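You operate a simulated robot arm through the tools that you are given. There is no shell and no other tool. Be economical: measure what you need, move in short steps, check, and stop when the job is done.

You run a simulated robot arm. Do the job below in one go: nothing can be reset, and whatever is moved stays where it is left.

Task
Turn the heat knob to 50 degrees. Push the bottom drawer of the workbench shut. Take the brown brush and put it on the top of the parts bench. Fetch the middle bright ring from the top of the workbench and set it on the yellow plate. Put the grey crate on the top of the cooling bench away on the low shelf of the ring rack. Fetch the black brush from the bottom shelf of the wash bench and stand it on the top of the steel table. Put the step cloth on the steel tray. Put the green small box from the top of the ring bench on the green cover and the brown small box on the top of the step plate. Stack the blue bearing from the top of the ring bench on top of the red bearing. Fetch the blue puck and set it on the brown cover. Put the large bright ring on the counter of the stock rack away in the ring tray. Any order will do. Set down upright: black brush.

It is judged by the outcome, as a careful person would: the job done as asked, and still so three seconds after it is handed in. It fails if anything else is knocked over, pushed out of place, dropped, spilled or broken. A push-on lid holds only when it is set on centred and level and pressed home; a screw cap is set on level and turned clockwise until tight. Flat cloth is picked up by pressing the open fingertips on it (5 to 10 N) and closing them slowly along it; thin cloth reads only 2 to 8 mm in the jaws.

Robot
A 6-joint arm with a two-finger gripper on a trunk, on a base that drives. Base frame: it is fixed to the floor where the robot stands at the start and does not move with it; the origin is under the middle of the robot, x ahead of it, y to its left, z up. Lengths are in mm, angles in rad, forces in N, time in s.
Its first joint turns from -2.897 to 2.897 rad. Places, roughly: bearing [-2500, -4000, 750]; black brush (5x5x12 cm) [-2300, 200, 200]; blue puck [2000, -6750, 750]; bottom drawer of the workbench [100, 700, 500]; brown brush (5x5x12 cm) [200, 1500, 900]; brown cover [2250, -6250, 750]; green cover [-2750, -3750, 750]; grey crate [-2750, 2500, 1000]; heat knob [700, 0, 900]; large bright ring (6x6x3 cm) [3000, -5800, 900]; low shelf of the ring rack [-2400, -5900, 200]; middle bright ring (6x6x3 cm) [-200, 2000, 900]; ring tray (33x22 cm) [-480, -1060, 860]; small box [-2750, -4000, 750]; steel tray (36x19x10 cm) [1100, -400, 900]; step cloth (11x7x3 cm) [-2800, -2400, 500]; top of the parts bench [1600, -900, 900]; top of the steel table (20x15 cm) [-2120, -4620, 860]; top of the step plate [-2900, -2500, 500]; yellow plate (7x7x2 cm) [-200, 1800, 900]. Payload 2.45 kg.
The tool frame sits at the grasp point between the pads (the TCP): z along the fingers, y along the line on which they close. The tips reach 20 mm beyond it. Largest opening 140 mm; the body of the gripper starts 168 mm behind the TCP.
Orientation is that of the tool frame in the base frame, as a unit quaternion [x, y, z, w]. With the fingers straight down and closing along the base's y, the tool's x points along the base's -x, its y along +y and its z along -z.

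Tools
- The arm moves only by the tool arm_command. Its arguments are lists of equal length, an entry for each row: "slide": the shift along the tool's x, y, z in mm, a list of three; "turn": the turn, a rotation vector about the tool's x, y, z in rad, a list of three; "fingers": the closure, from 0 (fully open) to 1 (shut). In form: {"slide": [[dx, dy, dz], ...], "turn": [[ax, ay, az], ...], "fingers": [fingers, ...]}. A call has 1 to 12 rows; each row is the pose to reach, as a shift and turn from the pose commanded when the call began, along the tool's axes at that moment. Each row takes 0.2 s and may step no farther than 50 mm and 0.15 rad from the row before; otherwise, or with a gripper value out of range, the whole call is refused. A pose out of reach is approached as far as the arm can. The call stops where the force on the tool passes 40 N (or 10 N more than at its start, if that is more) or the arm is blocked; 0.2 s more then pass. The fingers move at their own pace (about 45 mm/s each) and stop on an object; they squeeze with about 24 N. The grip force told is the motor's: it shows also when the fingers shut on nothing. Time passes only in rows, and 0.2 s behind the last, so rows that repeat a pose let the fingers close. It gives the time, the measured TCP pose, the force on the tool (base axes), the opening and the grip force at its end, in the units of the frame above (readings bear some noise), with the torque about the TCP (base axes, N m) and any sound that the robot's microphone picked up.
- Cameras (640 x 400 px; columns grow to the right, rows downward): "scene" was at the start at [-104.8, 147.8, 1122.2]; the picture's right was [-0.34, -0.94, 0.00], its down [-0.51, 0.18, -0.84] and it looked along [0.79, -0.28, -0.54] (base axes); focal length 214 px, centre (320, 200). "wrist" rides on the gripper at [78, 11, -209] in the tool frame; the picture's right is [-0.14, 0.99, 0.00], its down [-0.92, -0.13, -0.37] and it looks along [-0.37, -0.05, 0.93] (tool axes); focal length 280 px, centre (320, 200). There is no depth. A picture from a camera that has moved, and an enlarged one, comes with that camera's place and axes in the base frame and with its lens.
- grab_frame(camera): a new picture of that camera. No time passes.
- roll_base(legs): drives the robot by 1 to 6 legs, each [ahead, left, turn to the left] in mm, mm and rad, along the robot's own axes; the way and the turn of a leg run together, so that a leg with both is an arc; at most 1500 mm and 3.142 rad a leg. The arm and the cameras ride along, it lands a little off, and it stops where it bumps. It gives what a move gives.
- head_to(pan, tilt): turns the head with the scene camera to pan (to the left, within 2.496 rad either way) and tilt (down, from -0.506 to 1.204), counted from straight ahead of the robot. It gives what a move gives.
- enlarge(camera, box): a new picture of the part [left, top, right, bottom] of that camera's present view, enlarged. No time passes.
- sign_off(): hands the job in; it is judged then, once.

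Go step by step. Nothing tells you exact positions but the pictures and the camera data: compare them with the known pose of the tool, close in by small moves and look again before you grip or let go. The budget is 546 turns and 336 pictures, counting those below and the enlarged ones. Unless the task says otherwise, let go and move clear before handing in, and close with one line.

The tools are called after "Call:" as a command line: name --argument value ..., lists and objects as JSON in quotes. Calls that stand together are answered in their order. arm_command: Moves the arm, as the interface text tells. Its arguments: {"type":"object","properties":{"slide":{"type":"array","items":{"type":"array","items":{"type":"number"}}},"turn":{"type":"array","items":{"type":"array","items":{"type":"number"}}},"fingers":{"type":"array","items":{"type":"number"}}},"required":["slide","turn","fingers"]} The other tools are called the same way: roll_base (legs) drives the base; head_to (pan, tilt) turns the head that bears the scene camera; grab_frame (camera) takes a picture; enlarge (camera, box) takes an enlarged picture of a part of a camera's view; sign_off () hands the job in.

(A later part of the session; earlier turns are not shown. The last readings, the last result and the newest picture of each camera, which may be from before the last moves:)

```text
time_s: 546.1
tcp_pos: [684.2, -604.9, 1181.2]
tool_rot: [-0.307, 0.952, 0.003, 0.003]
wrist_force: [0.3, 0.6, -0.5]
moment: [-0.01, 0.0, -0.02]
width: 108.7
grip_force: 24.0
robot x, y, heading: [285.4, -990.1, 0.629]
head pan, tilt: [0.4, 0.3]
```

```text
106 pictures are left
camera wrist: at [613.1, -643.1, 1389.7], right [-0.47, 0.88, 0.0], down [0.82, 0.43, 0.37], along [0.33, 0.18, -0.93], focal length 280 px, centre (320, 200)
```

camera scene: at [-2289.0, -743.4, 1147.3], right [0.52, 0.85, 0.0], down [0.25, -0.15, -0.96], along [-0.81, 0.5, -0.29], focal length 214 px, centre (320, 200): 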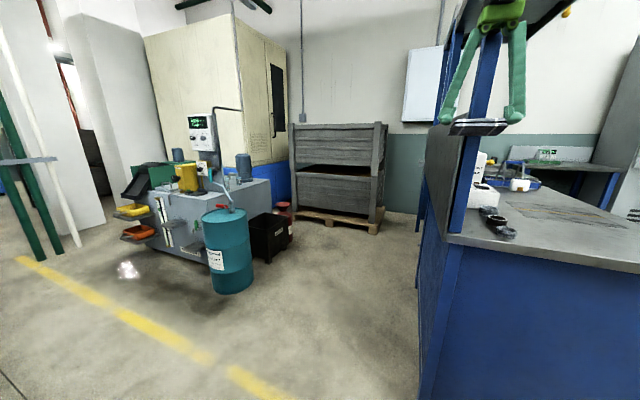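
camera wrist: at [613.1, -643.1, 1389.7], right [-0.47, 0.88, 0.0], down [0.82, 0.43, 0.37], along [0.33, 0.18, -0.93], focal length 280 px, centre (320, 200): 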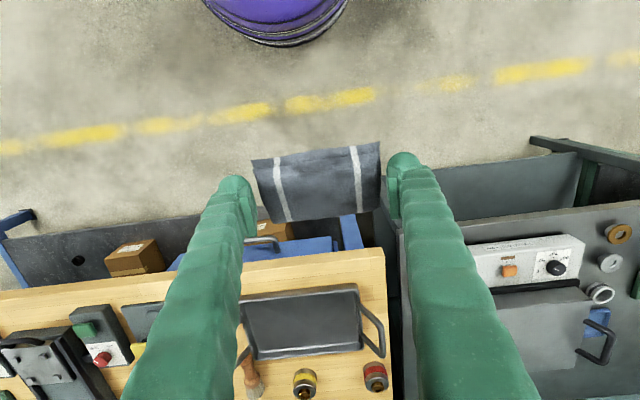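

Call:
roll_base --legs '[[130, 0, 0]]'

Call:
arm_command --slide '[[-40, -2, 0], [-80, -4, 0], [-120, -6, 0], [-160, -8, 10], [-200, -10, 30], [-235, -12, 60], [-260, -12, 95], [-268, -12, 135]]' --turn '[[0, 0, 0], [0, 0, 0], [0, 0, 0], [0, 0, 0], [0, 0, 0], [0, 0, 0], [0, 0, 0], [0, 0, 0]]' --fingers '[1, 1, 1, 1, 1, 1, 1, 1]'

Call:
grab_frame --camera "wrist"

```text
time_s: 547.4
tcp_pos: [790.8, -528.9, 1179.9]
tool_rot: [-0.306, 0.952, 0.002, 0.001]
wrist_force: [-0.3, -0.7, -0.9]
moment: [0.02, 0.01, 0.02]
width: 108.8
grip_force: 24.2
robot x, y, heading: [389.8, -910.9, 0.627]
head pan, tilt: [0.4, 0.3]
```

```text
time_s: 549.2
tcp_pos: [1021.6, -383.1, 1047.6]
tool_rot: [-0.306, 0.952, 0.002, 0.002]
wrist_force: [-0.5, -0.7, 0.1]
moment: [0.01, -0.04, 0.01]
width: 108.6
grip_force: 24.1
robot x, y, heading: [389.9, -910.6, 0.628]
head pan, tilt: [0.4, 0.3]
```

```text
105 pictures are left
camera wrist: at [949.8, -420.9, 1257.4], right [-0.47, 0.89, 0.0], down [0.82, 0.43, 0.37], along [0.33, 0.18, -0.93], focal length 280 px, centre (320, 200)
```

wrist: 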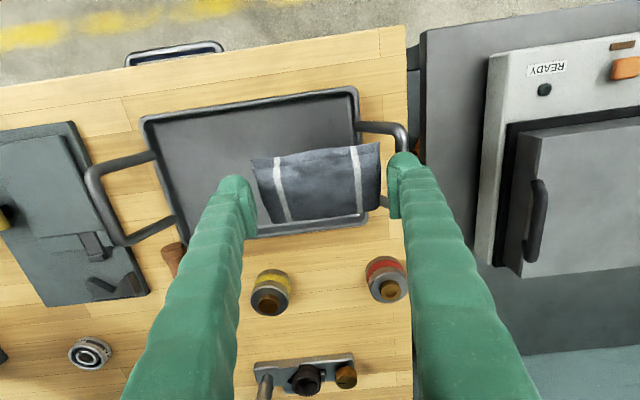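

Call:
arm_command --slide '[[-6, -25, 0], [-12, -50, 0], [-18, -76, 0], [-18, -76, 40], [-18, -76, 75]]' --turn '[[0, 0, 0], [0, 0, 0], [0, 0, 0], [0, 0, 0], [0, 0, 0]]' --fingers '[1, 1, 1, 1, 1]'

Call:
grab_frame --camera "wrist"

```text
time_s: 550.4
tcp_pos: [1076.7, -433.8, 971.7]
tool_rot: [-0.306, 0.952, 0.002, 0.002]
wrist_force: [0.4, 0.0, 0.3]
moment: [0.05, 0.02, -0.03]
width: 108.7
grip_force: 23.3
robot x, y, heading: [388.2, -911.5, 0.623]
head pan, tilt: [0.4, 0.3]
```

```text
104 pictures are left
camera wrist: at [1006.3, -471.5, 1180.6], right [-0.47, 0.89, 0.0], down [0.82, 0.43, 0.37], along [0.33, 0.18, -0.93], focal length 280 px, centre (320, 200)
```

wrist: 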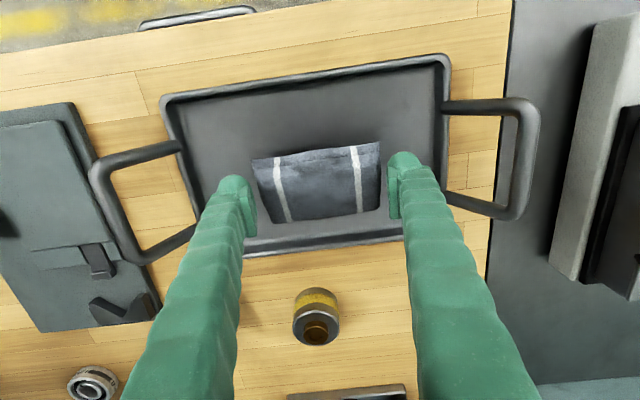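

Call:
arm_command --slide '[[8, 0, 25], [8, 0, 45], [8, 0, 53], [8, 0, 60], [8, 0, 66], [8, 0, 72], [8, 0, 78]]' --turn '[[0, 0, 0], [0, 0, 0], [0, 0, 0], [0, 0, 0], [0, 0, 0], [0, 0, 0], [0, 0, 0]]' --fingers '[1, 1, 1, 1, 1, 1, 1]'

Call:
grab_frame --camera "wrist"

```text
time_s: 551.7
tcp_pos: [1068.5, -436.2, 907.1]
tool_rot: [-0.307, 0.952, 0.003, 0.002]
wrist_force: [-3.4, -2.4, 21.1]
moment: [-0.13, 0.23, 0.01]
width: 109.0
grip_force: 23.9
robot x, y, heading: [389.0, -911.4, 0.626]
head pan, tilt: [0.4, 0.3]
stopped in row 6: the force on the tool passed its limit at 46 N (the readings are from after the stop); the commanded pose is now the measured one
```

```text
103 pictures are left
camera wrist: at [997.4, -474.7, 1115.9], right [-0.47, 0.88, 0.0], down [0.82, 0.43, 0.37], along [0.33, 0.18, -0.93], focal length 280 px, centre (320, 200)
```

wrist: 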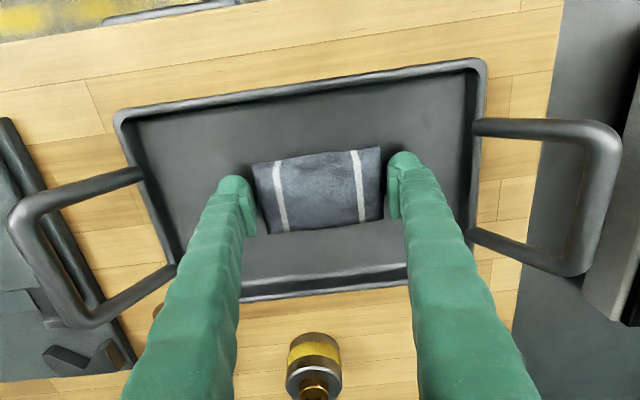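

Cloth is down in the tray, centred. Release and rise.

Call:
arm_command --slide '[[0, 0, -2], [0, 0, -2], [0, 0, -2], [0, 0, -2], [0, 0, -40], [0, 0, -85], [0, 0, -130]]' --turn '[[0, 0, 0], [0, 0, 0], [0, 0, 0], [0, 0, 0], [0, 0, 0], [0, 0, 0], [0, 0, 0]]' --fingers '[0.1, 0, 0, 0, 0, 0, 0]'

Call:
grab_frame --camera "wrist"

```text
time_s: 553.3
tcp_pos: [1068.5, -435.5, 1037.3]
tool_rot: [-0.306, 0.952, 0.003, 0.003]
wrist_force: [0.2, 0.8, 0.6]
moment: [-0.03, 0.03, 0.01]
width: 139.8
grip_force: 0.2
robot x, y, heading: [388.4, -912.6, 0.625]
head pan, tilt: [0.4, 0.3]
```

```text
102 pictures are left
camera wrist: at [997.8, -474.6, 1245.6], right [-0.47, 0.88, 0.0], down [0.82, 0.43, 0.37], along [0.33, 0.18, -0.93], focal length 280 px, centre (320, 200)
```

wrist: 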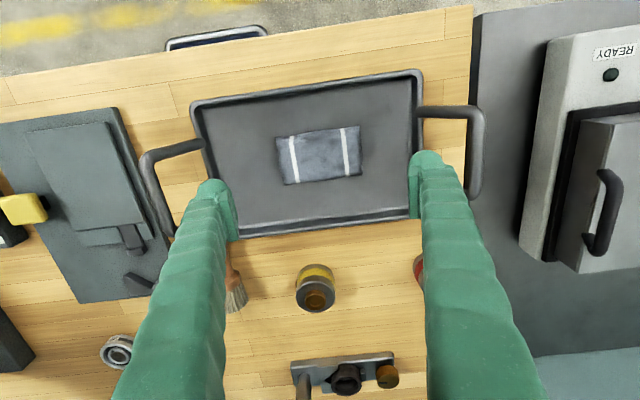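

Cloth is on the tray. Last: the black brush. Tuck the arm and drive back toward the wash bench.

Call:
arm_command --slide '[[20, 0, -30], [50, 0, -60], [90, 0, -85], [130, 0, -105], [170, 0, -125], [210, 0, -140], [250, 0, -145], [275, 0, -145]]' --turn '[[0, 0, 0], [0, 0, 0], [0, 0, 0], [0, 0, 0], [0, 0, 0], [0, 0, 0], [0, 0, 0], [0, 0, 0]]' --fingers '[0.3, 0.5, 0.5, 0.5, 0.5, 0.5, 0.5, 0.5]'

Call:
roll_base --legs '[[-150, 0, 0], [0, 1300, 0], [0, 1150, 0], [0, 0, 1.57], [0, 0, 1.55]]'

Call:
head_to --pan 0.5 --tilt 0.55

Call:
grab_frame --camera "scene"

```text
time_s: 555.1
tcp_pos: [845.2, -597.9, 1179.2]
tool_rot: [-0.307, 0.952, 0.002, 0.002]
wrist_force: [1.0, 0.7, 0.0]
moment: [-0.06, 0.04, 0.02]
width: 69.9
grip_force: 0.1
robot x, y, heading: [389.6, -911.4, 0.627]
head pan, tilt: [0.4, 0.3]
```

```text
time_s: 575.8
tcp_pos: [-1632.2, 701.9, 1178.8]
tool_rot: [0.953, 0.302, -0.003, 0.003]
wrist_force: [0.2, 0.3, -0.5]
moment: [-0.02, 0.01, 0.0]
width: 70.2
grip_force: 0.0
robot x, y, heading: [-1176.6, 1015.8, -2.519]
head pan, tilt: [0.4, 0.3]
```

```text
time_s: 576.6
tcp_pos: [-1631.3, 702.4, 1179.2]
tool_rot: [0.953, 0.302, -0.003, 0.002]
wrist_force: [0.2, 0.8, 0.1]
moment: [0.01, -0.02, 0.0]
width: 70.1
grip_force: 0.0
robot x, y, heading: [-1171.9, 1015.8, -2.525]
head pan, tilt: [0.499, 0.55]
```

```text
101 pictures are left
camera scene: at [-956.5, 903.6, 1124.5], right [-0.9, 0.44, 0.0], down [0.23, 0.47, -0.85], along [-0.37, -0.77, -0.52], focal length 214 px, centre (320, 200)
```

scene: 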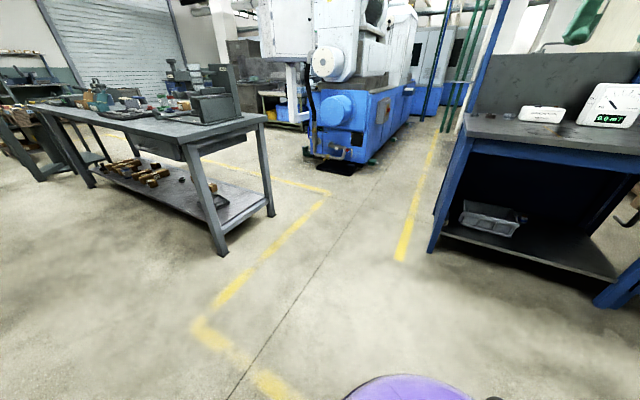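

Call:
enlarge --camera "scene" --box '[410, 130, 640, 290]'

```text
2.50 times, centred on (525, 210) of scene
camera zoom: at [-956.5, 903.6, 1124.5], right [-0.9, 0.44, 0.0], down [0.23, 0.47, -0.85], along [-0.37, -0.77, -0.52], focal length 536 px, centre (-192, 175)
```

zoom: 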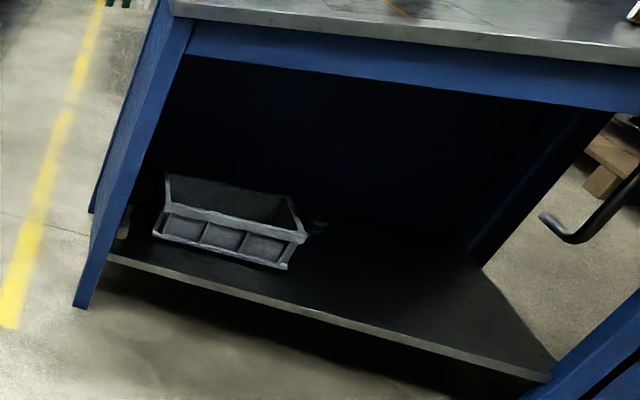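

The brush stands in the left corner of the low shelf, left of the basket. I'll approach it diagonally from the right so the hand clears the leg.

Call:
roll_base --legs '[[500, -880, 0], [0, 0, 0.8]]'

Call:
arm_command --slide '[[-40, 0, 0], [-80, 0, 0], [-120, 0, 0], [-160, 0, 0], [-200, 0, 20], [-240, 0, 40], [-280, 0, 65], [-315, 0, 95], [-345, 0, 130], [-370, 0, 170], [-390, 0, 212]]' --turn '[[0, -0.09, 0], [0, -0.18, 0], [0, -0.27, 0], [0, -0.36, 0], [0, -0.45, 0], [0, -0.54, 0], [0, -0.63, 0], [0, -0.72, 0], [0, -0.81, 0], [0, -0.9, 0], [0, -1.0, 0]]' --fingers '[0.6, 0.6, 0.6, 0.6, 0.6, 0.6, 0.6, 0.6, 0.6, 0.6, 0.6]'

Call:
grab_frame --camera "wrist"

```text
time_s: 584.0
tcp_pos: [-2189.1, 900.1, 1179.8]
tool_rot: [0.76, 0.65, -0.002, 0.004]
wrist_force: [0.4, 0.5, -0.6]
moment: [0.01, -0.03, 0.01]
width: 69.9
grip_force: 0.1
robot x, y, heading: [-2096.5, 1447.2, -1.722]
head pan, tilt: [0.499, 0.55]
```

```text
time_s: 586.4
tcp_pos: [-2248.2, 513.1, 971.2]
tool_rot: [0.665, 0.569, -0.366, 0.316]
wrist_force: [0.3, 0.6, -0.6]
moment: [-0.05, -0.01, -0.03]
width: 56.0
grip_force: 0.0
robot x, y, heading: [-2092.2, 1448.4, -1.725]
head pan, tilt: [0.499, 0.55]
```

```text
99 pictures are left
camera wrist: at [-2205.3, 727.0, 1016.7], right [0.97, -0.22, 0.12], down [-0.16, -0.16, 0.98], along [-0.2, -0.96, -0.19], focal length 280 px, centre (320, 200)
```

wrist: 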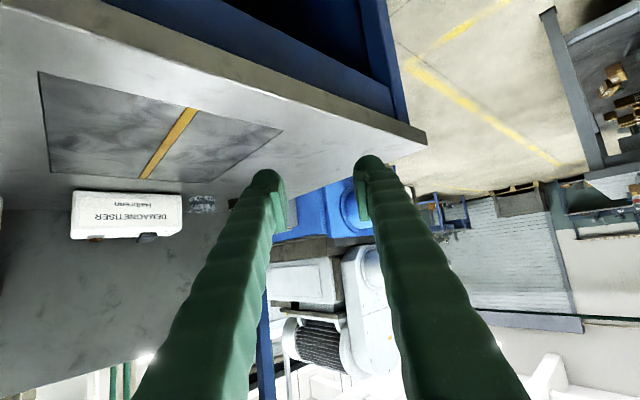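

Call:
roll_base --legs '[[-90, 0, 0]]'

Call:
arm_command --slide '[[39, 0, 25], [78, 0, 50], [117, 0, 75], [156, 0, 100], [195, 0, 125], [234, 0, 150], [273, 0, 175], [312, 0, 200], [351, 0, 225], [383, 0, 260], [410, 0, 295], [437, 0, 330]]' --turn '[[0, 0, 0], [0, 0, 0], [0, 0, 0], [0, 0, 0], [0, 0, 0], [0, 0, 0], [0, 0, 0], [0, 0, 0], [0, 0, 0], [0, 0, 0], [0, 0, 0], [0, 0, 0]]' --fingers '[0.6, 0.6, 0.6, 0.6, 0.6, 0.6, 0.6, 0.6, 0.6, 0.6, 0.6, 0.6]'

Call:
grab_frame --camera "wrist"

Call:
grab_frame --camera "scene"

```text
time_s: 587.5
tcp_pos: [-2235.3, 601.2, 971.0]
tool_rot: [0.666, 0.569, -0.365, 0.315]
wrist_force: [-0.7, -0.3, -0.2]
moment: [-0.01, -0.03, 0.0]
width: 56.0
grip_force: 0.1
robot x, y, heading: [-2084.3, 1532.4, -1.722]
head pan, tilt: [0.499, 0.55]
```

```text
time_s: 590.1
tcp_pos: [-2241.8, 554.6, 424.4]
tool_rot: [0.666, 0.569, -0.365, 0.315]
wrist_force: [0.0, 1.1, 0.3]
moment: [-0.04, 0.03, 0.0]
width: 56.1
grip_force: 0.1
robot x, y, heading: [-2082.8, 1534.8, -1.722]
head pan, tilt: [0.499, 0.55]
```

```text
98 pictures are left
camera wrist: at [-2198.3, 769.6, 471.4], right [0.97, -0.23, 0.12], down [-0.16, -0.16, 0.97], along [-0.2, -0.96, -0.19], focal length 280 px, centre (320, 200)
```

wrist: 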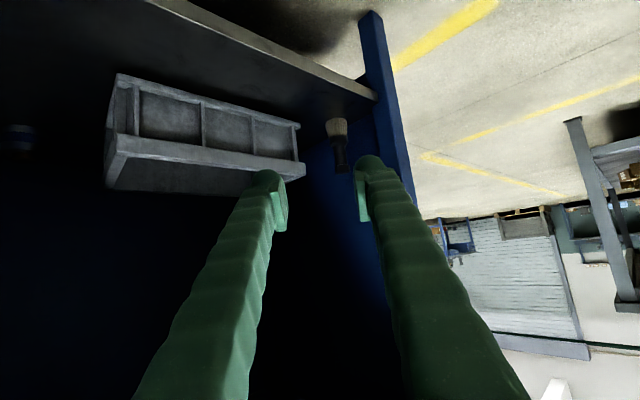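

```text
97 pictures are left
camera scene: at [-1848.8, 1613.5, 1124.5], right [-0.94, -0.34, 0.0], down [-0.18, 0.49, -0.85], along [0.29, -0.8, -0.52], focal length 214 px, centre (320, 200)
```

scene: 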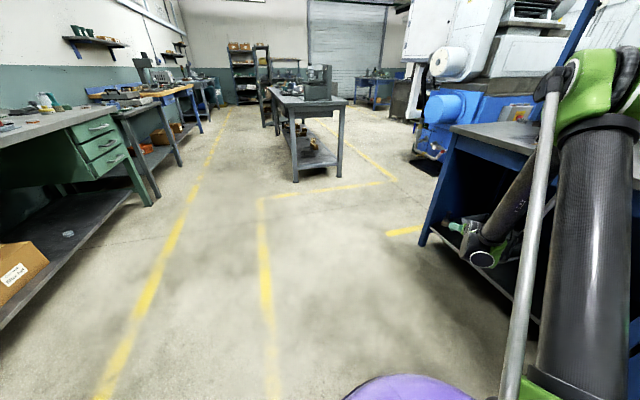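

Call:
enlarge --camera "wrist" --box '[280, 80, 420, 200]'

```text
3.33 times, centred on (350, 140) of wrist
camera zoom: at [-2198.3, 769.6, 471.4], right [0.97, -0.23, 0.12], down [-0.16, -0.16, 0.97], along [-0.2, -0.96, -0.19], focal length 935 px, centre (220, 400)
```

zoom: 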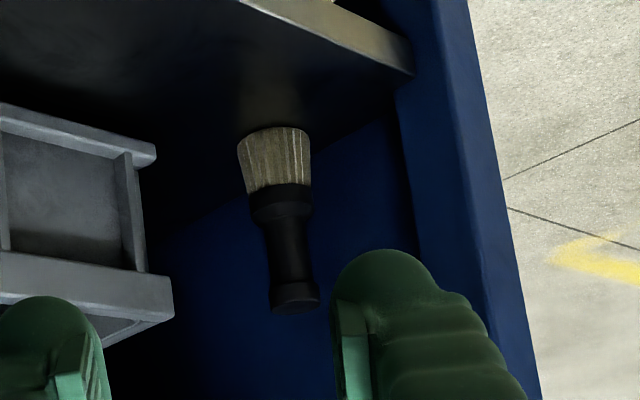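

Call:
arm_command --slide '[[15, 9, 18], [37, 18, 38], [60, 27, 58], [82, 36, 75], [100, 36, 88], [112, 36, 98]]' --turn '[[0, 0, 0], [0, 0, 0], [0, 0, 0], [0, 0, 0], [0, 0, 0], [0, 0, 0]]' --fingers '[0.55, 0.55, 0.55, 0.55, 0.55, 0.55]'

Call:
roll_base --legs '[[200, 0, 0]]'

Call:
grab_frame --camera "wrist"

```text
time_s: 591.5
tcp_pos: [-2210.2, 496.2, 292.6]
tool_rot: [0.666, 0.57, -0.364, 0.314]
wrist_force: [-0.3, -0.8, -0.3]
moment: [-0.03, -0.01, -0.02]
width: 63.0
grip_force: 0.1
out of reach, approached as far as the arm can: row 3, 4, 5, 6
robot x, y, heading: [-2078.7, 1534.0, -1.723]
head pan, tilt: [0.499, 0.55]
```

```text
time_s: 593.1
tcp_pos: [-2243.8, 300.5, 291.8]
tool_rot: [0.668, 0.569, -0.365, 0.312]
wrist_force: [-0.5, 0.0, -0.8]
moment: [0.01, -0.02, 0.02]
width: 63.0
grip_force: 0.0
robot x, y, heading: [-2114.4, 1341.4, -1.725]
head pan, tilt: [0.499, 0.55]
```

```text
95 pictures are left
camera wrist: at [-2199.6, 514.7, 338.8], right [0.97, -0.23, 0.12], down [-0.16, -0.16, 0.97], along [-0.2, -0.96, -0.19], focal length 280 px, centre (320, 200)
```

wrist: 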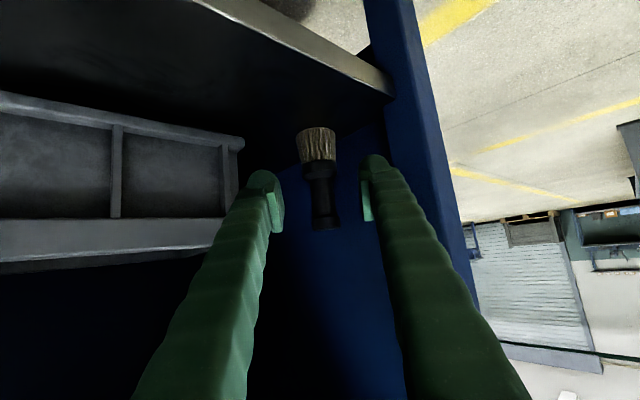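

I'll yaw the hand so the fingers straddle the handle along the shelf depth, keeping clear of the side panel.

Call:
arm_command --slide '[[0, -11, 2], [0, -22, 5], [1, -34, 9], [2, -46, 15], [4, -58, 22], [5, -58, 29]]' --turn '[[-0.09, 0, -0.055], [-0.18, 0, -0.11], [-0.27, 0, -0.17], [-0.36, 0, -0.23], [-0.45, 0, -0.29], [-0.513, 0, -0.329]]' --fingers '[0.6, 0.65, 0.65, 0.65, 0.65, 0.65]'

Call:
grab_frame --camera "wrist"

```text
time_s: 594.5
tcp_pos: [-2304.4, 288.1, 273.4]
tool_rot: [0.465, 0.743, -0.255, 0.408]
wrist_force: [1.9, 1.0, 0.2]
moment: [0.04, -0.01, 0.01]
width: 48.2
grip_force: 0.1
robot x, y, heading: [-2110.8, 1339.3, -1.725]
head pan, tilt: [0.499, 0.55]
```

```text
94 pictures are left
camera wrist: at [-2391.1, 489.6, 319.2], right [0.92, 0.37, 0.12], down [-0.04, -0.22, 0.97], along [0.38, -0.9, -0.19], focal length 280 px, centre (320, 200)
```

wrist: 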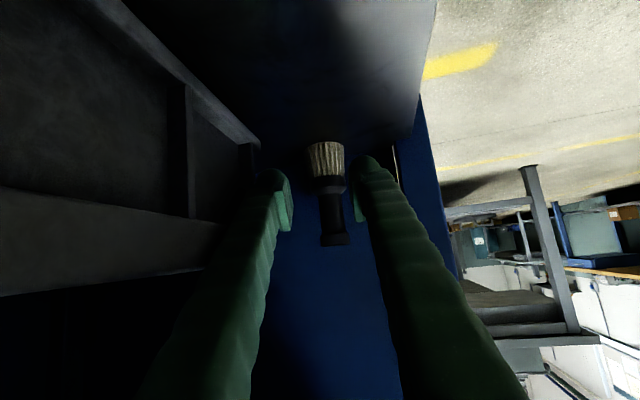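

Call:
arm_command --slide '[[-11, 2, 17], [-22, 4, 34], [-33, 5, 51], [-43, 5, 67], [-50, 5, 78]]' --turn '[[0, 0, 0], [0, 0, 0], [0, 0, 0], [0, 0, 0], [0, 0, 0]]' --fingers '[0.65, 0.65, 0.65, 0.65, 0.65]'

Call:
grab_frame --camera "wrist"

```text
time_s: 595.7
tcp_pos: [-2260.7, 206.5, 274.7]
tool_rot: [0.465, 0.743, -0.256, 0.409]
wrist_force: [-0.1, 0.4, -0.6]
moment: [-0.01, 0.02, -0.02]
width: 49.1
grip_force: 0.0
robot x, y, heading: [-2115.2, 1336.1, -1.726]
head pan, tilt: [0.499, 0.55]
```

```text
93 pictures are left
camera wrist: at [-2346.2, 408.0, 319.8], right [0.92, 0.37, 0.12], down [-0.04, -0.22, 0.97], along [0.38, -0.9, -0.19], focal length 280 px, centre (320, 200)
```

wrist: 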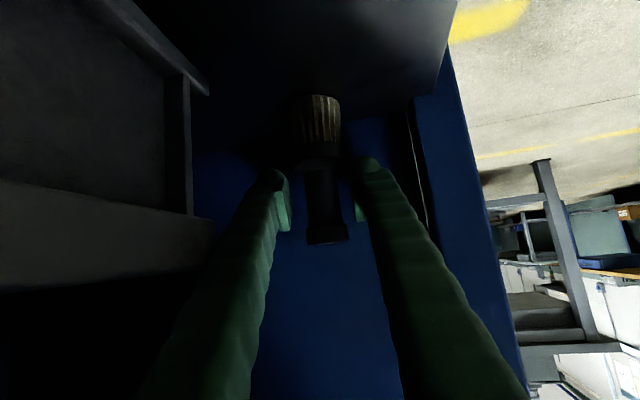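

Call:
arm_command --slide '[[-2, 1, 4], [-2, 1, 4], [-2, 1, 4], [-2, 1, 4], [-2, 1, 4]]' --turn '[[0, 0, 0], [0, 0, 0], [0, 0, 0], [0, 0, 0], [0, 0, 0]]' --fingers '[0.7, 0.8, 0.9, 1, 1]'

Call:
arm_command --slide '[[-4, 0, -2], [-8, 0, -5], [-13, 0, -8], [-18, 0, -12], [-25, 0, -16]]' --turn '[[0, 0, 0], [0, 0, 0], [0, 0, 0], [0, 0, 0], [0, 0, 0]]' --fingers '[1, 1, 1, 1, 1]'

Call:
grab_frame --camera "wrist"

```text
time_s: 596.9
tcp_pos: [-2256.5, 203.0, 273.1]
tool_rot: [0.465, 0.743, -0.255, 0.409]
wrist_force: [1.1, -3.8, 13.8]
moment: [-0.15, -0.01, -0.02]
width: 23.2
grip_force: 24.2
robot x, y, heading: [-2109.2, 1334.9, -1.728]
head pan, tilt: [0.499, 0.55]
```

```text
time_s: 598.1
tcp_pos: [-2256.6, 203.8, 301.4]
tool_rot: [0.465, 0.743, -0.255, 0.408]
wrist_force: [1.0, 0.6, -0.8]
moment: [0.02, 0.01, -0.02]
width: 23.4
grip_force: 24.0
robot x, y, heading: [-2115.3, 1339.8, -1.725]
head pan, tilt: [0.499, 0.55]
```

```text
92 pictures are left
camera wrist: at [-2342.3, 404.8, 347.7], right [0.92, 0.37, 0.12], down [-0.04, -0.22, 0.97], along [0.38, -0.9, -0.19], focal length 280 px, centre (320, 200)
```

wrist: 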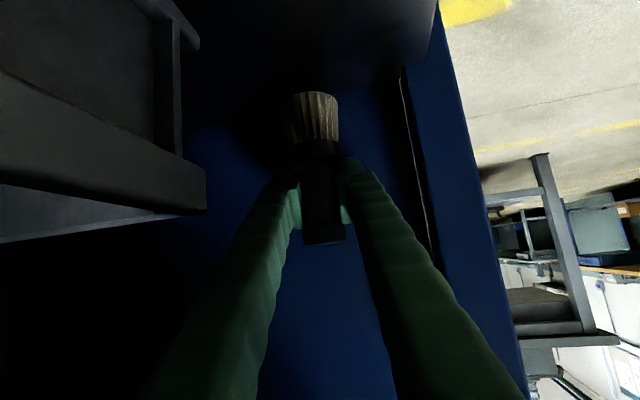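

Call:
arm_command --slide '[[4, 0, -8], [10, 0, -17], [18, 0, -29], [26, 0, -42], [34, 0, -55], [42, 0, -68], [50, 0, -80], [56, 0, -90], [60, 0, -96]]' --turn '[[0, 0, 0], [0, 0, 0], [0, 0, 0], [0, 0, 0], [0, 0, 0], [0, 0, 0], [0, 0, 0], [0, 0, 0], [0, 0, 0]]' --fingers '[1, 1, 1, 1, 1, 1, 1, 1, 1]'

Call:
roll_base --legs '[[-300, 0, 0]]'

Call:
grab_frame --camera "wrist"

```text
time_s: 600.1
tcp_pos: [-2307.6, 305.2, 302.8]
tool_rot: [0.465, 0.743, -0.255, 0.408]
wrist_force: [0.8, -0.2, -1.0]
moment: [-0.03, 0.0, 0.01]
width: 23.2
grip_force: 24.0
robot x, y, heading: [-2112.1, 1336.8, -1.721]
head pan, tilt: [0.499, 0.55]
```

```text
time_s: 602.1
tcp_pos: [-2263.8, 599.1, 302.8]
tool_rot: [0.466, 0.742, -0.256, 0.409]
wrist_force: [-0.9, 0.1, 0.0]
moment: [0.02, -0.03, 0.0]
width: 23.5
grip_force: 24.1
robot x, y, heading: [-2068.5, 1626.7, -1.73]
head pan, tilt: [0.499, 0.55]
```

```text
91 pictures are left
camera wrist: at [-2349.6, 800.2, 348.7], right [0.92, 0.36, 0.12], down [-0.04, -0.22, 0.97], along [0.38, -0.91, -0.19], focal length 280 px, centre (320, 200)
```

wrist: 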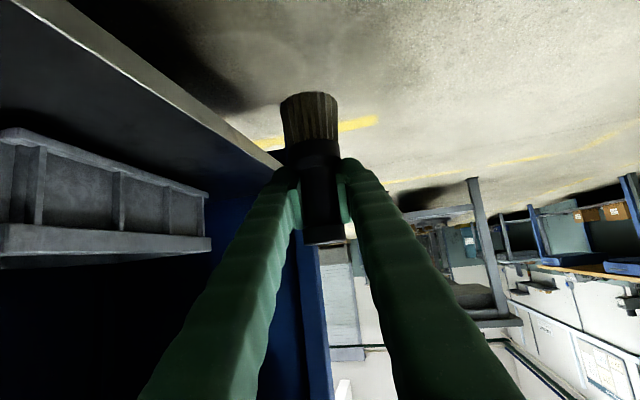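

Call:
arm_command --slide '[[-17, 0, -11], [-50, 0, -32], [-84, 0, -54], [-118, 0, -76], [-151, 0, -97], [-185, 0, -119], [-218, 0, -140], [-252, 0, -162], [-286, 0, -184], [-319, 0, -205], [-350, 0, -225], [-367, 0, -236]]' --turn '[[0, 0, 0], [0, 0, 0], [0, 0, 0], [0, 0, 0], [0, 0, 0], [0, 0, 0], [0, 0, 0], [0, 0, 0], [0, 0, 0], [0, 0, 0], [0, 0, 0], [0, 0, 0]]' --fingers '[1, 1, 1, 1, 1, 1, 1, 1, 1, 1, 1, 1]'

Call:
arm_command --slide '[[-17, 0, -11], [-50, 0, -32], [-84, 0, -54], [-118, 0, -76], [-151, 0, -97], [-185, 0, -119], [-215, 0, -138], [-230, 0, -148]]' --turn '[[0, 0, 0], [0, 0, 0], [0, 0, 0], [0, 0, 0], [0, 0, 0], [0, 0, 0], [0, 0, 0], [0, 0, 0]]' --fingers '[1, 1, 1, 1, 1, 1, 1, 1]'

Call:
enlarge --camera "wrist" --box '[220, 60, 420, 260]'

```text
time_s: 604.7
tcp_pos: [-2265.9, 602.2, 738.0]
tool_rot: [0.466, 0.743, -0.255, 0.408]
wrist_force: [-0.2, -0.1, -0.4]
moment: [0.0, -0.01, 0.02]
width: 23.3
grip_force: 24.4
robot x, y, heading: [-2067.2, 1632.3, -1.73]
head pan, tilt: [0.499, 0.55]
```

```text
time_s: 606.5
tcp_pos: [-2264.6, 602.8, 1011.2]
tool_rot: [0.466, 0.742, -0.256, 0.409]
wrist_force: [-0.7, 0.3, -0.3]
moment: [0.01, -0.04, 0.02]
width: 23.3
grip_force: 24.0
robot x, y, heading: [-2066.4, 1627.1, -1.728]
head pan, tilt: [0.499, 0.55]
```

```text
2.00 times, centred on (320, 160) of wrist
camera zoom: at [-2351.2, 804.7, 1058.6], right [0.92, 0.36, 0.12], down [-0.04, -0.22, 0.97], along [0.38, -0.91, -0.19], focal length 561 px, centre (320, 280)
```

zoom: 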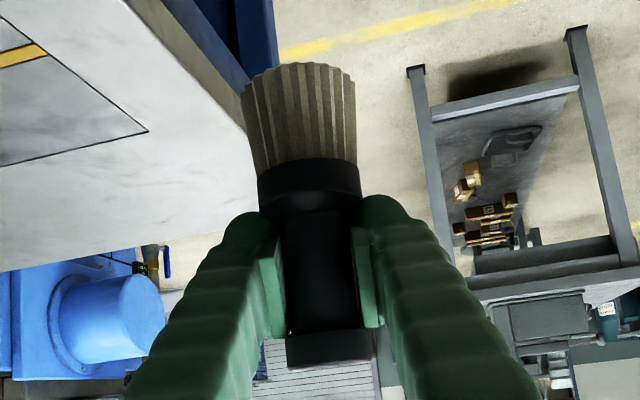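

Brush held upright. Tuck the arm in slowly, then travel the same corridor to the steel table.

Call:
arm_command --slide '[[3, 5, -5], [10, 14, -16], [18, 25, -28], [26, 37, -41], [34, 48, -54], [42, 60, -67], [50, 71, -80], [58, 82, -92], [66, 94, -105], [74, 105, -117], [81, 115, -128], [86, 120, -134]]' --turn '[[0, 0, 0], [0, 0, 0], [0, 0, 0], [0, 0, 0], [0, 0, 0], [0, 0, 0], [0, 0, 0], [0, 0, 0], [0, 0, 0], [0, 0, 0], [0, 0, 0], [0, 0, 0]]' --fingers '[1, 1, 1, 1, 1, 1, 1, 1, 1, 1, 1, 1]'

Call:
roll_base --legs '[[651, 951, 0], [0, 0, -0.78], [0, 540, 0]]'

Call:
enlarge --camera "wrist" --box '[220, 60, 420, 260]'

```text
time_s: 609.1
tcp_pos: [-2226.8, 798.4, 1011.7]
tool_rot: [0.466, 0.743, -0.255, 0.408]
wrist_force: [0.3, -0.3, -0.1]
moment: [0.01, 0.02, 0.02]
width: 23.3
grip_force: 24.1
robot x, y, heading: [-2069.7, 1629.5, -1.724]
head pan, tilt: [0.499, 0.55]
```

```text
time_s: 619.6
tcp_pos: [-1592.5, -47.9, 1012.0]
tool_rot: [0.709, 0.516, -0.389, 0.284]
wrist_force: [-1.2, -0.1, 0.8]
moment: [-0.01, 0.03, 0.01]
width: 23.3
grip_force: 24.0
robot x, y, heading: [-900.2, 442.8, -2.488]
head pan, tilt: [0.499, 0.55]
```

```text
2.00 times, centred on (320, 160) of wrist
camera zoom: at [-1515.7, 156.2, 1058.0], right [0.92, -0.37, 0.12], down [-0.18, -0.13, 0.97], along [-0.35, -0.92, -0.19], focal length 561 px, centre (320, 280)
```

zoom: 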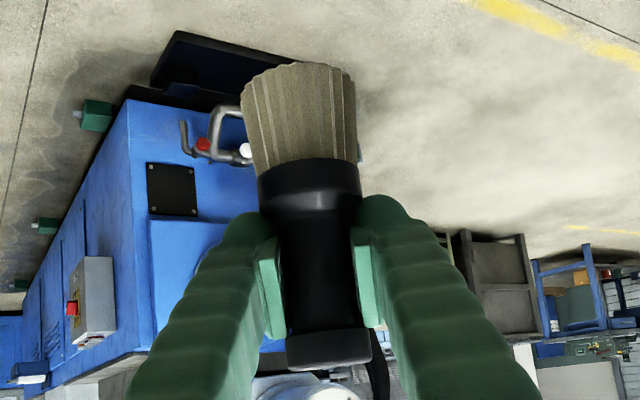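

Call:
roll_base --legs '[[1410, 0, -0.02], [0, 0, 1.56]]'

Call:
roll_base --legs '[[0, -120, 0.01], [1450, 0, 0], [1450, 0, 0]]'

Call:
enlarge --camera "wrist" --box '[220, 60, 420, 260]'

```text
time_s: 630.4
tcp_pos: [-1589.5, -1120.6, 1012.2]
tool_rot: [0.162, 0.861, -0.089, 0.473]
wrist_force: [-0.2, -1.0, -0.2]
moment: [0.02, 0.01, -0.03]
width: 23.3
grip_force: 24.3
robot x, y, heading: [-2041.1, -404.2, -0.976]
head pan, tilt: [0.499, 0.55]
```

```text
time_s: 645.1
tcp_pos: [-35.7, -3514.5, 1012.2]
tool_rot: [0.156, 0.862, -0.085, 0.474]
wrist_force: [-0.1, -0.1, -0.3]
moment: [0.0, 0.02, 0.01]
width: 23.0
grip_force: 24.1
robot x, y, heading: [-493.3, -2802.7, -0.971]
head pan, tilt: [0.499, 0.55]
```

```text
2.00 times, centred on (320, 160) of wrist
camera zoom: at [-236.4, -3427.9, 1057.9], right [0.42, 0.9, 0.12], down [0.12, -0.18, 0.97], along [0.9, -0.39, -0.19], focal length 561 px, centre (320, 280)
```

zoom: 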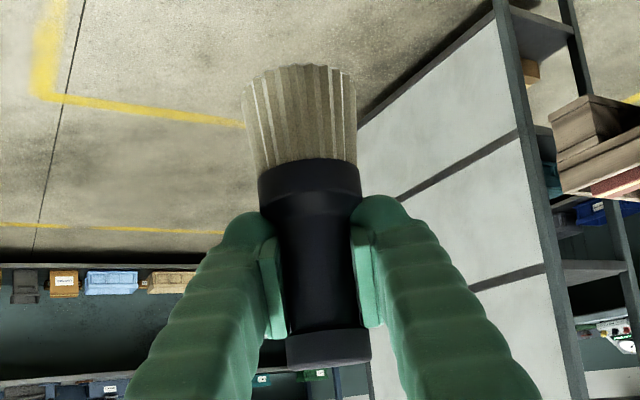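

Call:
roll_base --legs '[[0, 0, -1.54], [500, 400, 0], [350, 0, 0]]'

Call:
head_to --pan 0.35 --tilt 0.35

Call:
grab_frame --camera "scene"

Call:
enlarge --camera "wrist" --box '[160, 40, 480, 280]'

```text
time_s: 654.2
tcp_pos: [-1594.0, -4130.7, 1011.4]
tool_rot: [0.708, 0.517, -0.389, 0.285]
wrist_force: [0.7, -0.6, -0.1]
moment: [-0.01, -0.03, 0.01]
width: 23.1
grip_force: 24.1
robot x, y, heading: [-905.1, -3639.4, -2.49]
head pan, tilt: [0.499, 0.55]
```

```text
time_s: 654.9
tcp_pos: [-1593.6, -4130.8, 1011.6]
tool_rot: [0.708, 0.516, -0.389, 0.284]
wrist_force: [0.2, -0.5, 0.3]
moment: [0.01, 0.02, 0.0]
width: 23.3
grip_force: 23.6
robot x, y, heading: [-903.9, -3637.8, -2.489]
head pan, tilt: [0.351, 0.351]
```

```text
87 pictures are left
camera scene: at [-696.6, -3736.2, 1142.7], right [-0.85, 0.53, 0.0], down [0.18, 0.29, -0.94], along [-0.5, -0.79, -0.34], focal length 214 px, centre (320, 200)
```

scene: 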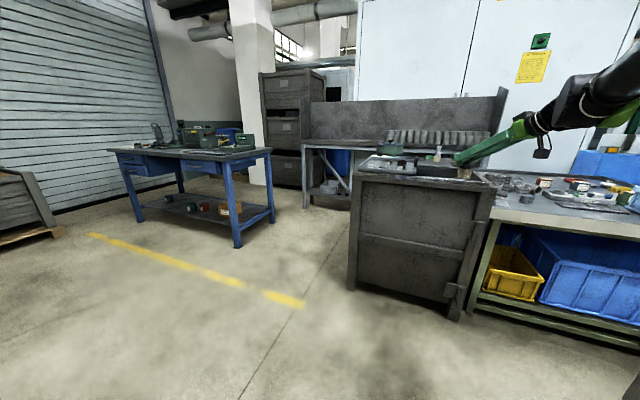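

```text
1.67 times, centred on (320, 160) of wrist
camera zoom: at [-1518.0, -3926.4, 1057.9], right [0.92, -0.37, 0.12], down [-0.18, -0.13, 0.97], along [-0.35, -0.92, -0.19], focal length 467 px, centre (320, 267)
```

zoom: 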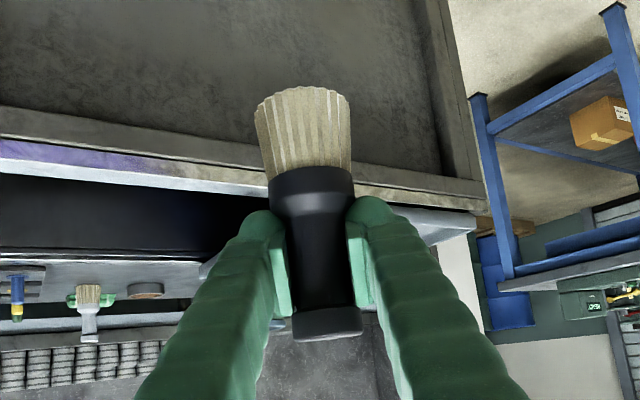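

Call:
roll_base --legs '[[250, 0, 0]]'

Call:
head_to --pan 0.2 --tilt 0.4

Call:
grab_frame --camera "scene"

```text
time_s: 656.8
tcp_pos: [-1790.4, -4283.7, 1012.0]
tool_rot: [0.707, 0.518, -0.388, 0.285]
wrist_force: [0.6, -0.3, -0.8]
moment: [-0.01, 0.0, -0.02]
width: 23.2
grip_force: 24.3
robot x, y, heading: [-1101.1, -3789.0, -2.484]
head pan, tilt: [0.351, 0.351]
```

```text
time_s: 657.5
tcp_pos: [-1789.3, -4284.2, 1013.5]
tool_rot: [0.707, 0.517, -0.389, 0.285]
wrist_force: [-0.6, 0.2, -0.8]
moment: [0.0, -0.01, 0.0]
width: 23.6
grip_force: 24.2
robot x, y, heading: [-1098.5, -3786.6, -2.479]
head pan, tilt: [0.201, 0.4]
```

```text
85 pictures are left
camera scene: at [-904.1, -3878.8, 1138.2], right [-0.76, 0.65, 0.0], down [0.25, 0.29, -0.92], along [-0.6, -0.7, -0.39], focal length 214 px, centre (320, 200)
```

scene: 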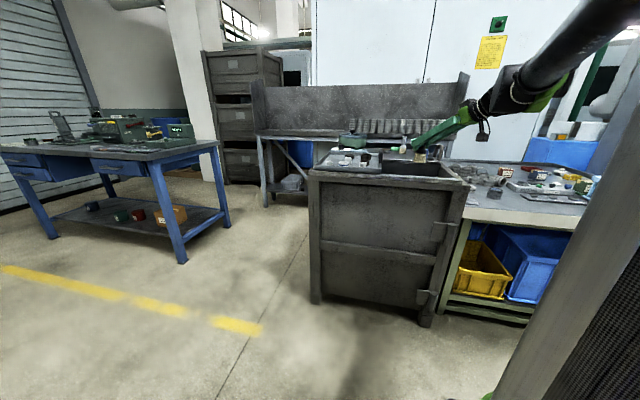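

Call:
enlarge --camera "scene" --box '[300, 110, 500, 220]'

Call:
grab_frame --camera "wrist"

```text
3.20 times, centred on (400, 165) of scene
camera zoom: at [-904.1, -3878.8, 1138.2], right [-0.76, 0.65, 0.0], down [0.25, 0.29, -0.92], along [-0.6, -0.7, -0.39], focal length 686 px, centre (64, 312)
```

zoom: 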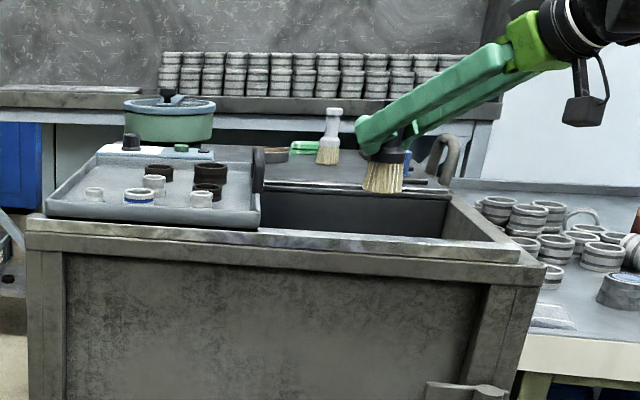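

```text
83 pictures are left
camera wrist: at [-1714.3, -4078.9, 1057.9], right [0.92, -0.37, 0.12], down [-0.18, -0.13, 0.97], along [-0.34, -0.92, -0.19], focal length 280 px, centre (320, 200)
```

wrist: 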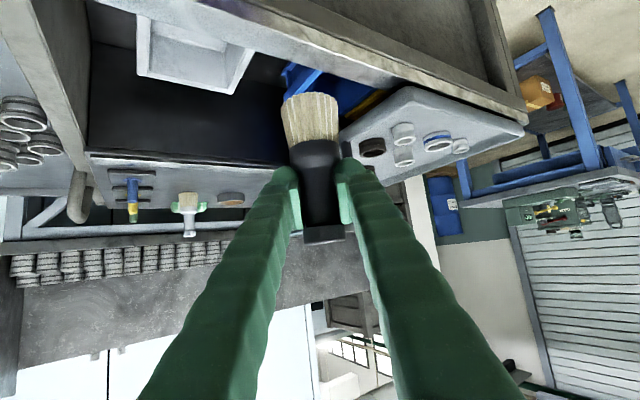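

The free spot on the steel table's deck is about (-2130, -4605). I'll drive ahead in steps.

Call:
roll_base --legs '[[300, 0, 0]]'

Call:
grab_frame --camera "wrist"

Call:
enlarge --camera "scene" --box '[300, 100, 500, 225]'

```text
time_s: 659.5
tcp_pos: [-2023.1, -4460.1, 1011.8]
tool_rot: [0.708, 0.517, -0.389, 0.284]
wrist_force: [-0.7, -0.7, -0.3]
moment: [0.02, 0.0, -0.01]
width: 23.2
grip_force: 23.9
robot x, y, heading: [-1330.6, -3965.0, -2.488]
head pan, tilt: [0.201, 0.4]
```

```text
82 pictures are left
camera wrist: at [-1946.7, -4254.9, 1057.9], right [0.92, -0.37, 0.12], down [-0.18, -0.13, 0.97], along [-0.35, -0.92, -0.19], focal length 280 px, centre (320, 200)
```

wrist: 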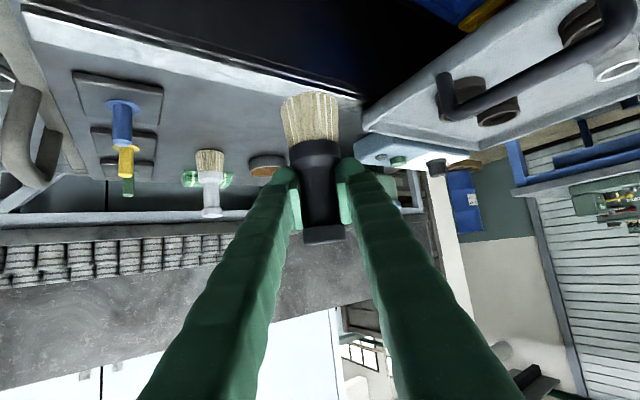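

```text
3.20 times, centred on (400, 162) of scene
camera zoom: at [-1135.9, -4057.4, 1138.2], right [-0.75, 0.66, 0.0], down [0.26, 0.29, -0.92], along [-0.6, -0.69, -0.39], focal length 686 px, centre (64, 320)
```

zoom: 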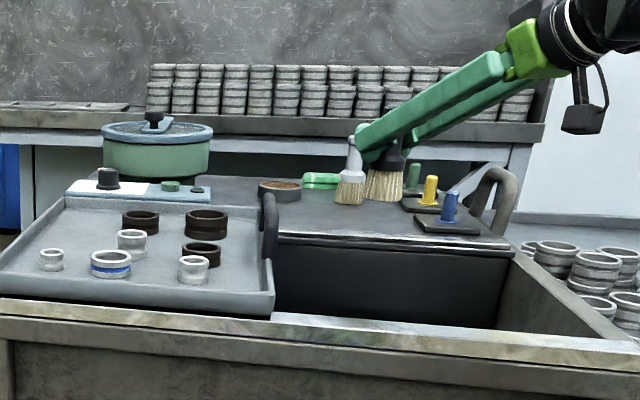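

Call:
roll_base --legs '[[172, 20, 0]]'

Call:
enlarge --camera "scene" --box '[300, 100, 500, 225]'

Call:
grab_frame --camera "wrist"

```text
time_s: 660.9
tcp_pos: [-2149.1, -4579.9, 1012.8]
tool_rot: [0.709, 0.515, -0.389, 0.284]
wrist_force: [0.1, -0.9, -0.8]
moment: [0.0, 0.03, -0.03]
width: 23.2
grip_force: 24.5
robot x, y, heading: [-1461.5, -4092.2, -2.491]
head pan, tilt: [0.201, 0.4]
```

```text
3.20 times, centred on (400, 162) of scene
camera zoom: at [-1261.4, -4179.1, 1138.2], right [-0.75, 0.66, 0.0], down [0.26, 0.29, -0.92], along [-0.61, -0.69, -0.39], focal length 686 px, centre (64, 320)
```

zoom: 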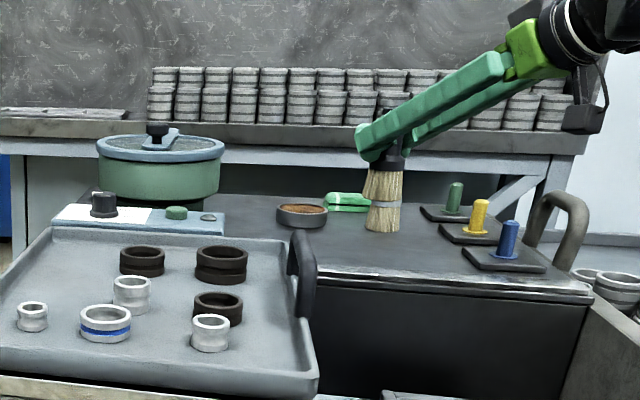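

```text
79 pictures are left
camera wrist: at [-2072.5, -4375.2, 1057.9], right [0.92, -0.37, 0.12], down [-0.18, -0.13, 0.97], along [-0.35, -0.92, -0.19], focal length 280 px, centre (320, 200)
```

wrist: 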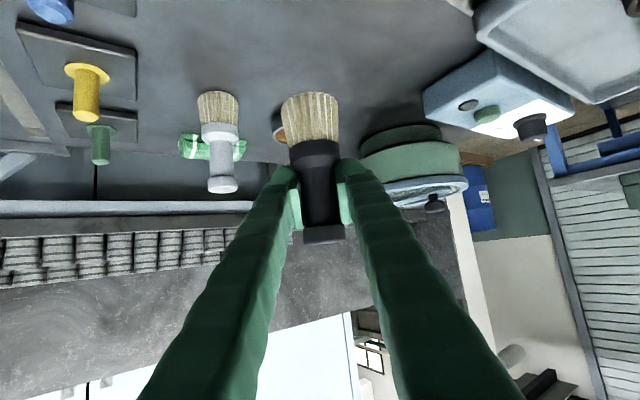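

Call:
arm_command --slide '[[10, 0, 7], [25, 0, 16], [40, 0, 26], [50, 0, 32], [56, 0, 36], [60, 0, 38.5]]' --turn '[[0, 0, 0], [0, 0, 0], [0, 0, 0], [0, 0, 0], [0, 0, 0], [0, 0, 0]]' --fingers '[1, 1, 1, 1, 1, 1]'

Call:
arm_command --slide '[[2.5, 0, 1.6], [5, 0, 3.2], [7.5, 0, 4.8], [10, 0, 6.4], [12.5, 0, 8], [15, 0, 9.6]]' --turn '[[0, 0, 0], [0, 0, 0], [0, 0, 0], [0, 0, 0], [0, 0, 0], [0, 0, 0]]' --fingers '[1, 1, 1, 1, 1, 1]'

Call:
enlarge --camera "scene" --box '[370, 130, 470, 190]'

```text
time_s: 662.3
tcp_pos: [-2147.8, -4580.5, 939.6]
tool_rot: [0.709, 0.515, -0.389, 0.284]
wrist_force: [0.8, 0.3, -0.8]
moment: [0.0, -0.01, 0.01]
width: 23.3
grip_force: 24.3
robot x, y, heading: [-1460.0, -4087.6, -2.492]
head pan, tilt: [0.201, 0.4]
```

```text
time_s: 663.1
tcp_pos: [-2148.5, -4579.9, 935.9]
tool_rot: [0.708, 0.514, -0.391, 0.286]
wrist_force: [1.5, 1.4, 19.4]
moment: [0.18, -0.07, 0.0]
width: 23.6
grip_force: 23.6
robot x, y, heading: [-1461.3, -4093.8, -2.485]
head pan, tilt: [0.201, 0.4]
stopped in row 3: the force on the tool passed its limit at 46 N (the readings are from after the stop); the commanded pose is now the measured one
```

```text
6.40 times, centred on (420, 160) of scene
camera zoom: at [-1260.7, -4178.6, 1138.1], right [-0.75, 0.66, 0.0], down [0.26, 0.29, -0.92], along [-0.61, -0.69, -0.39], focal length 1373 px, centre (-320, 456)
```

zoom: 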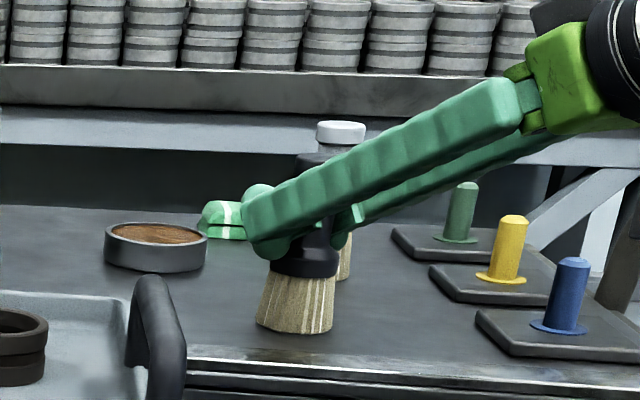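

Call:
arm_command --slide '[[-1, 0, -0.6], [-1, 0, -0.6], [-1, 0, -0.6], [-1, 0, -0.6], [-1, 0, -0.6]]' --turn '[[0, 0, 0], [0, 0, 0], [0, 0, 0], [0, 0, 0], [0, 0, 0]]' --fingers '[0.8, 0.75, 0.7, 0.62, 0.62]'

Call:
enlarge --camera "scene" --box '[370, 130, 470, 190]'

Call:
grab_frame --camera "wrist"

```text
time_s: 664.3
tcp_pos: [-2151.7, -4579.6, 935.3]
tool_rot: [0.708, 0.515, -0.39, 0.285]
wrist_force: [-0.4, -0.6, -0.8]
moment: [-0.06, -0.04, -0.02]
width: 53.4
grip_force: 0.0
robot x, y, heading: [-1457.7, -4087.8, -2.493]
head pan, tilt: [0.201, 0.4]
```

```text
6.40 times, centred on (420, 160) of scene
camera zoom: at [-1261.3, -4179.0, 1138.2], right [-0.75, 0.66, 0.0], down [0.26, 0.29, -0.92], along [-0.61, -0.69, -0.39], focal length 1373 px, centre (-320, 456)
```

zoom: 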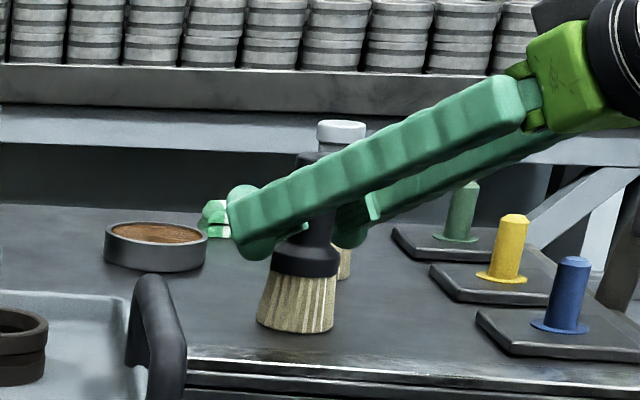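

```text
76 pictures are left
camera wrist: at [-2073.7, -4375.6, 980.8], right [0.92, -0.38, 0.12], down [-0.18, -0.13, 0.98], along [-0.35, -0.92, -0.19], focal length 280 px, centre (320, 200)
```

wrist: 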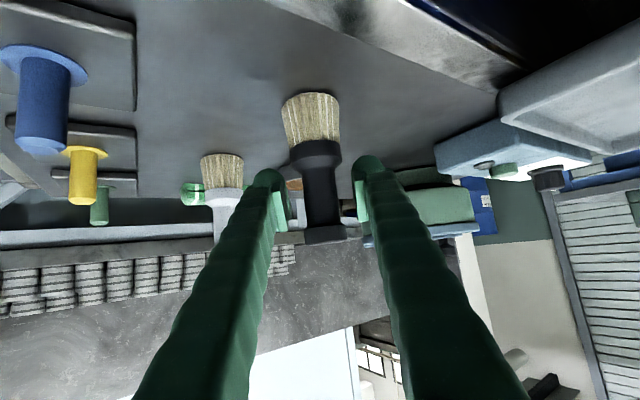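

Call:
arm_command --slide '[[4, 0, -6], [8, 0, -13], [14, 0, -22], [22, 0, -34], [32, 0, -50], [43, 0, -67], [54, 0, -84], [65, 0, -101]]' --turn '[[0, 0, 0], [0, 0, 0], [0, 0, 0], [0, 0, 0], [0, 0, 0], [0, 0, 0], [0, 0, 0], [0, 0, 0]]' --fingers '[0.6, 0.6, 0.6, 0.6, 0.6, 0.6, 0.6, 0.6]'

Call:
enlarge --camera "scene" --box '[360, 120, 480, 200]'

```text
time_s: 666.1
tcp_pos: [-2115.4, -4466.5, 934.3]
tool_rot: [0.708, 0.515, -0.391, 0.285]
wrist_force: [-0.1, -0.2, -1.1]
moment: [0.01, 0.01, -0.01]
width: 56.0
grip_force: 0.2
robot x, y, heading: [-1456.4, -4086.3, -2.488]
head pan, tilt: [0.201, 0.4]
```

```text
5.00 times, centred on (420, 160) of scene
camera zoom: at [-1261.3, -4179.0, 1138.2], right [-0.75, 0.66, 0.0], down [0.26, 0.29, -0.92], along [-0.61, -0.69, -0.39], focal length 1072 px, centre (-180, 400)
```

zoom: 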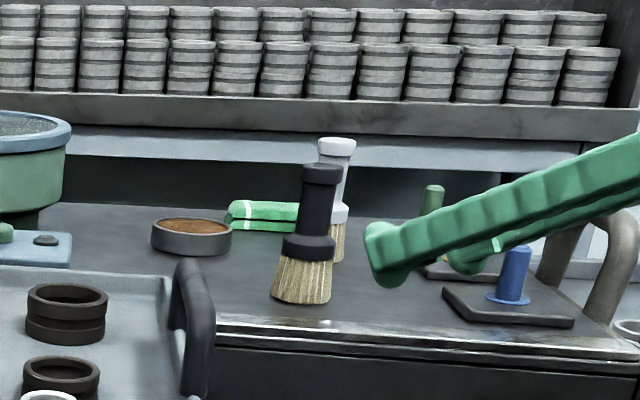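

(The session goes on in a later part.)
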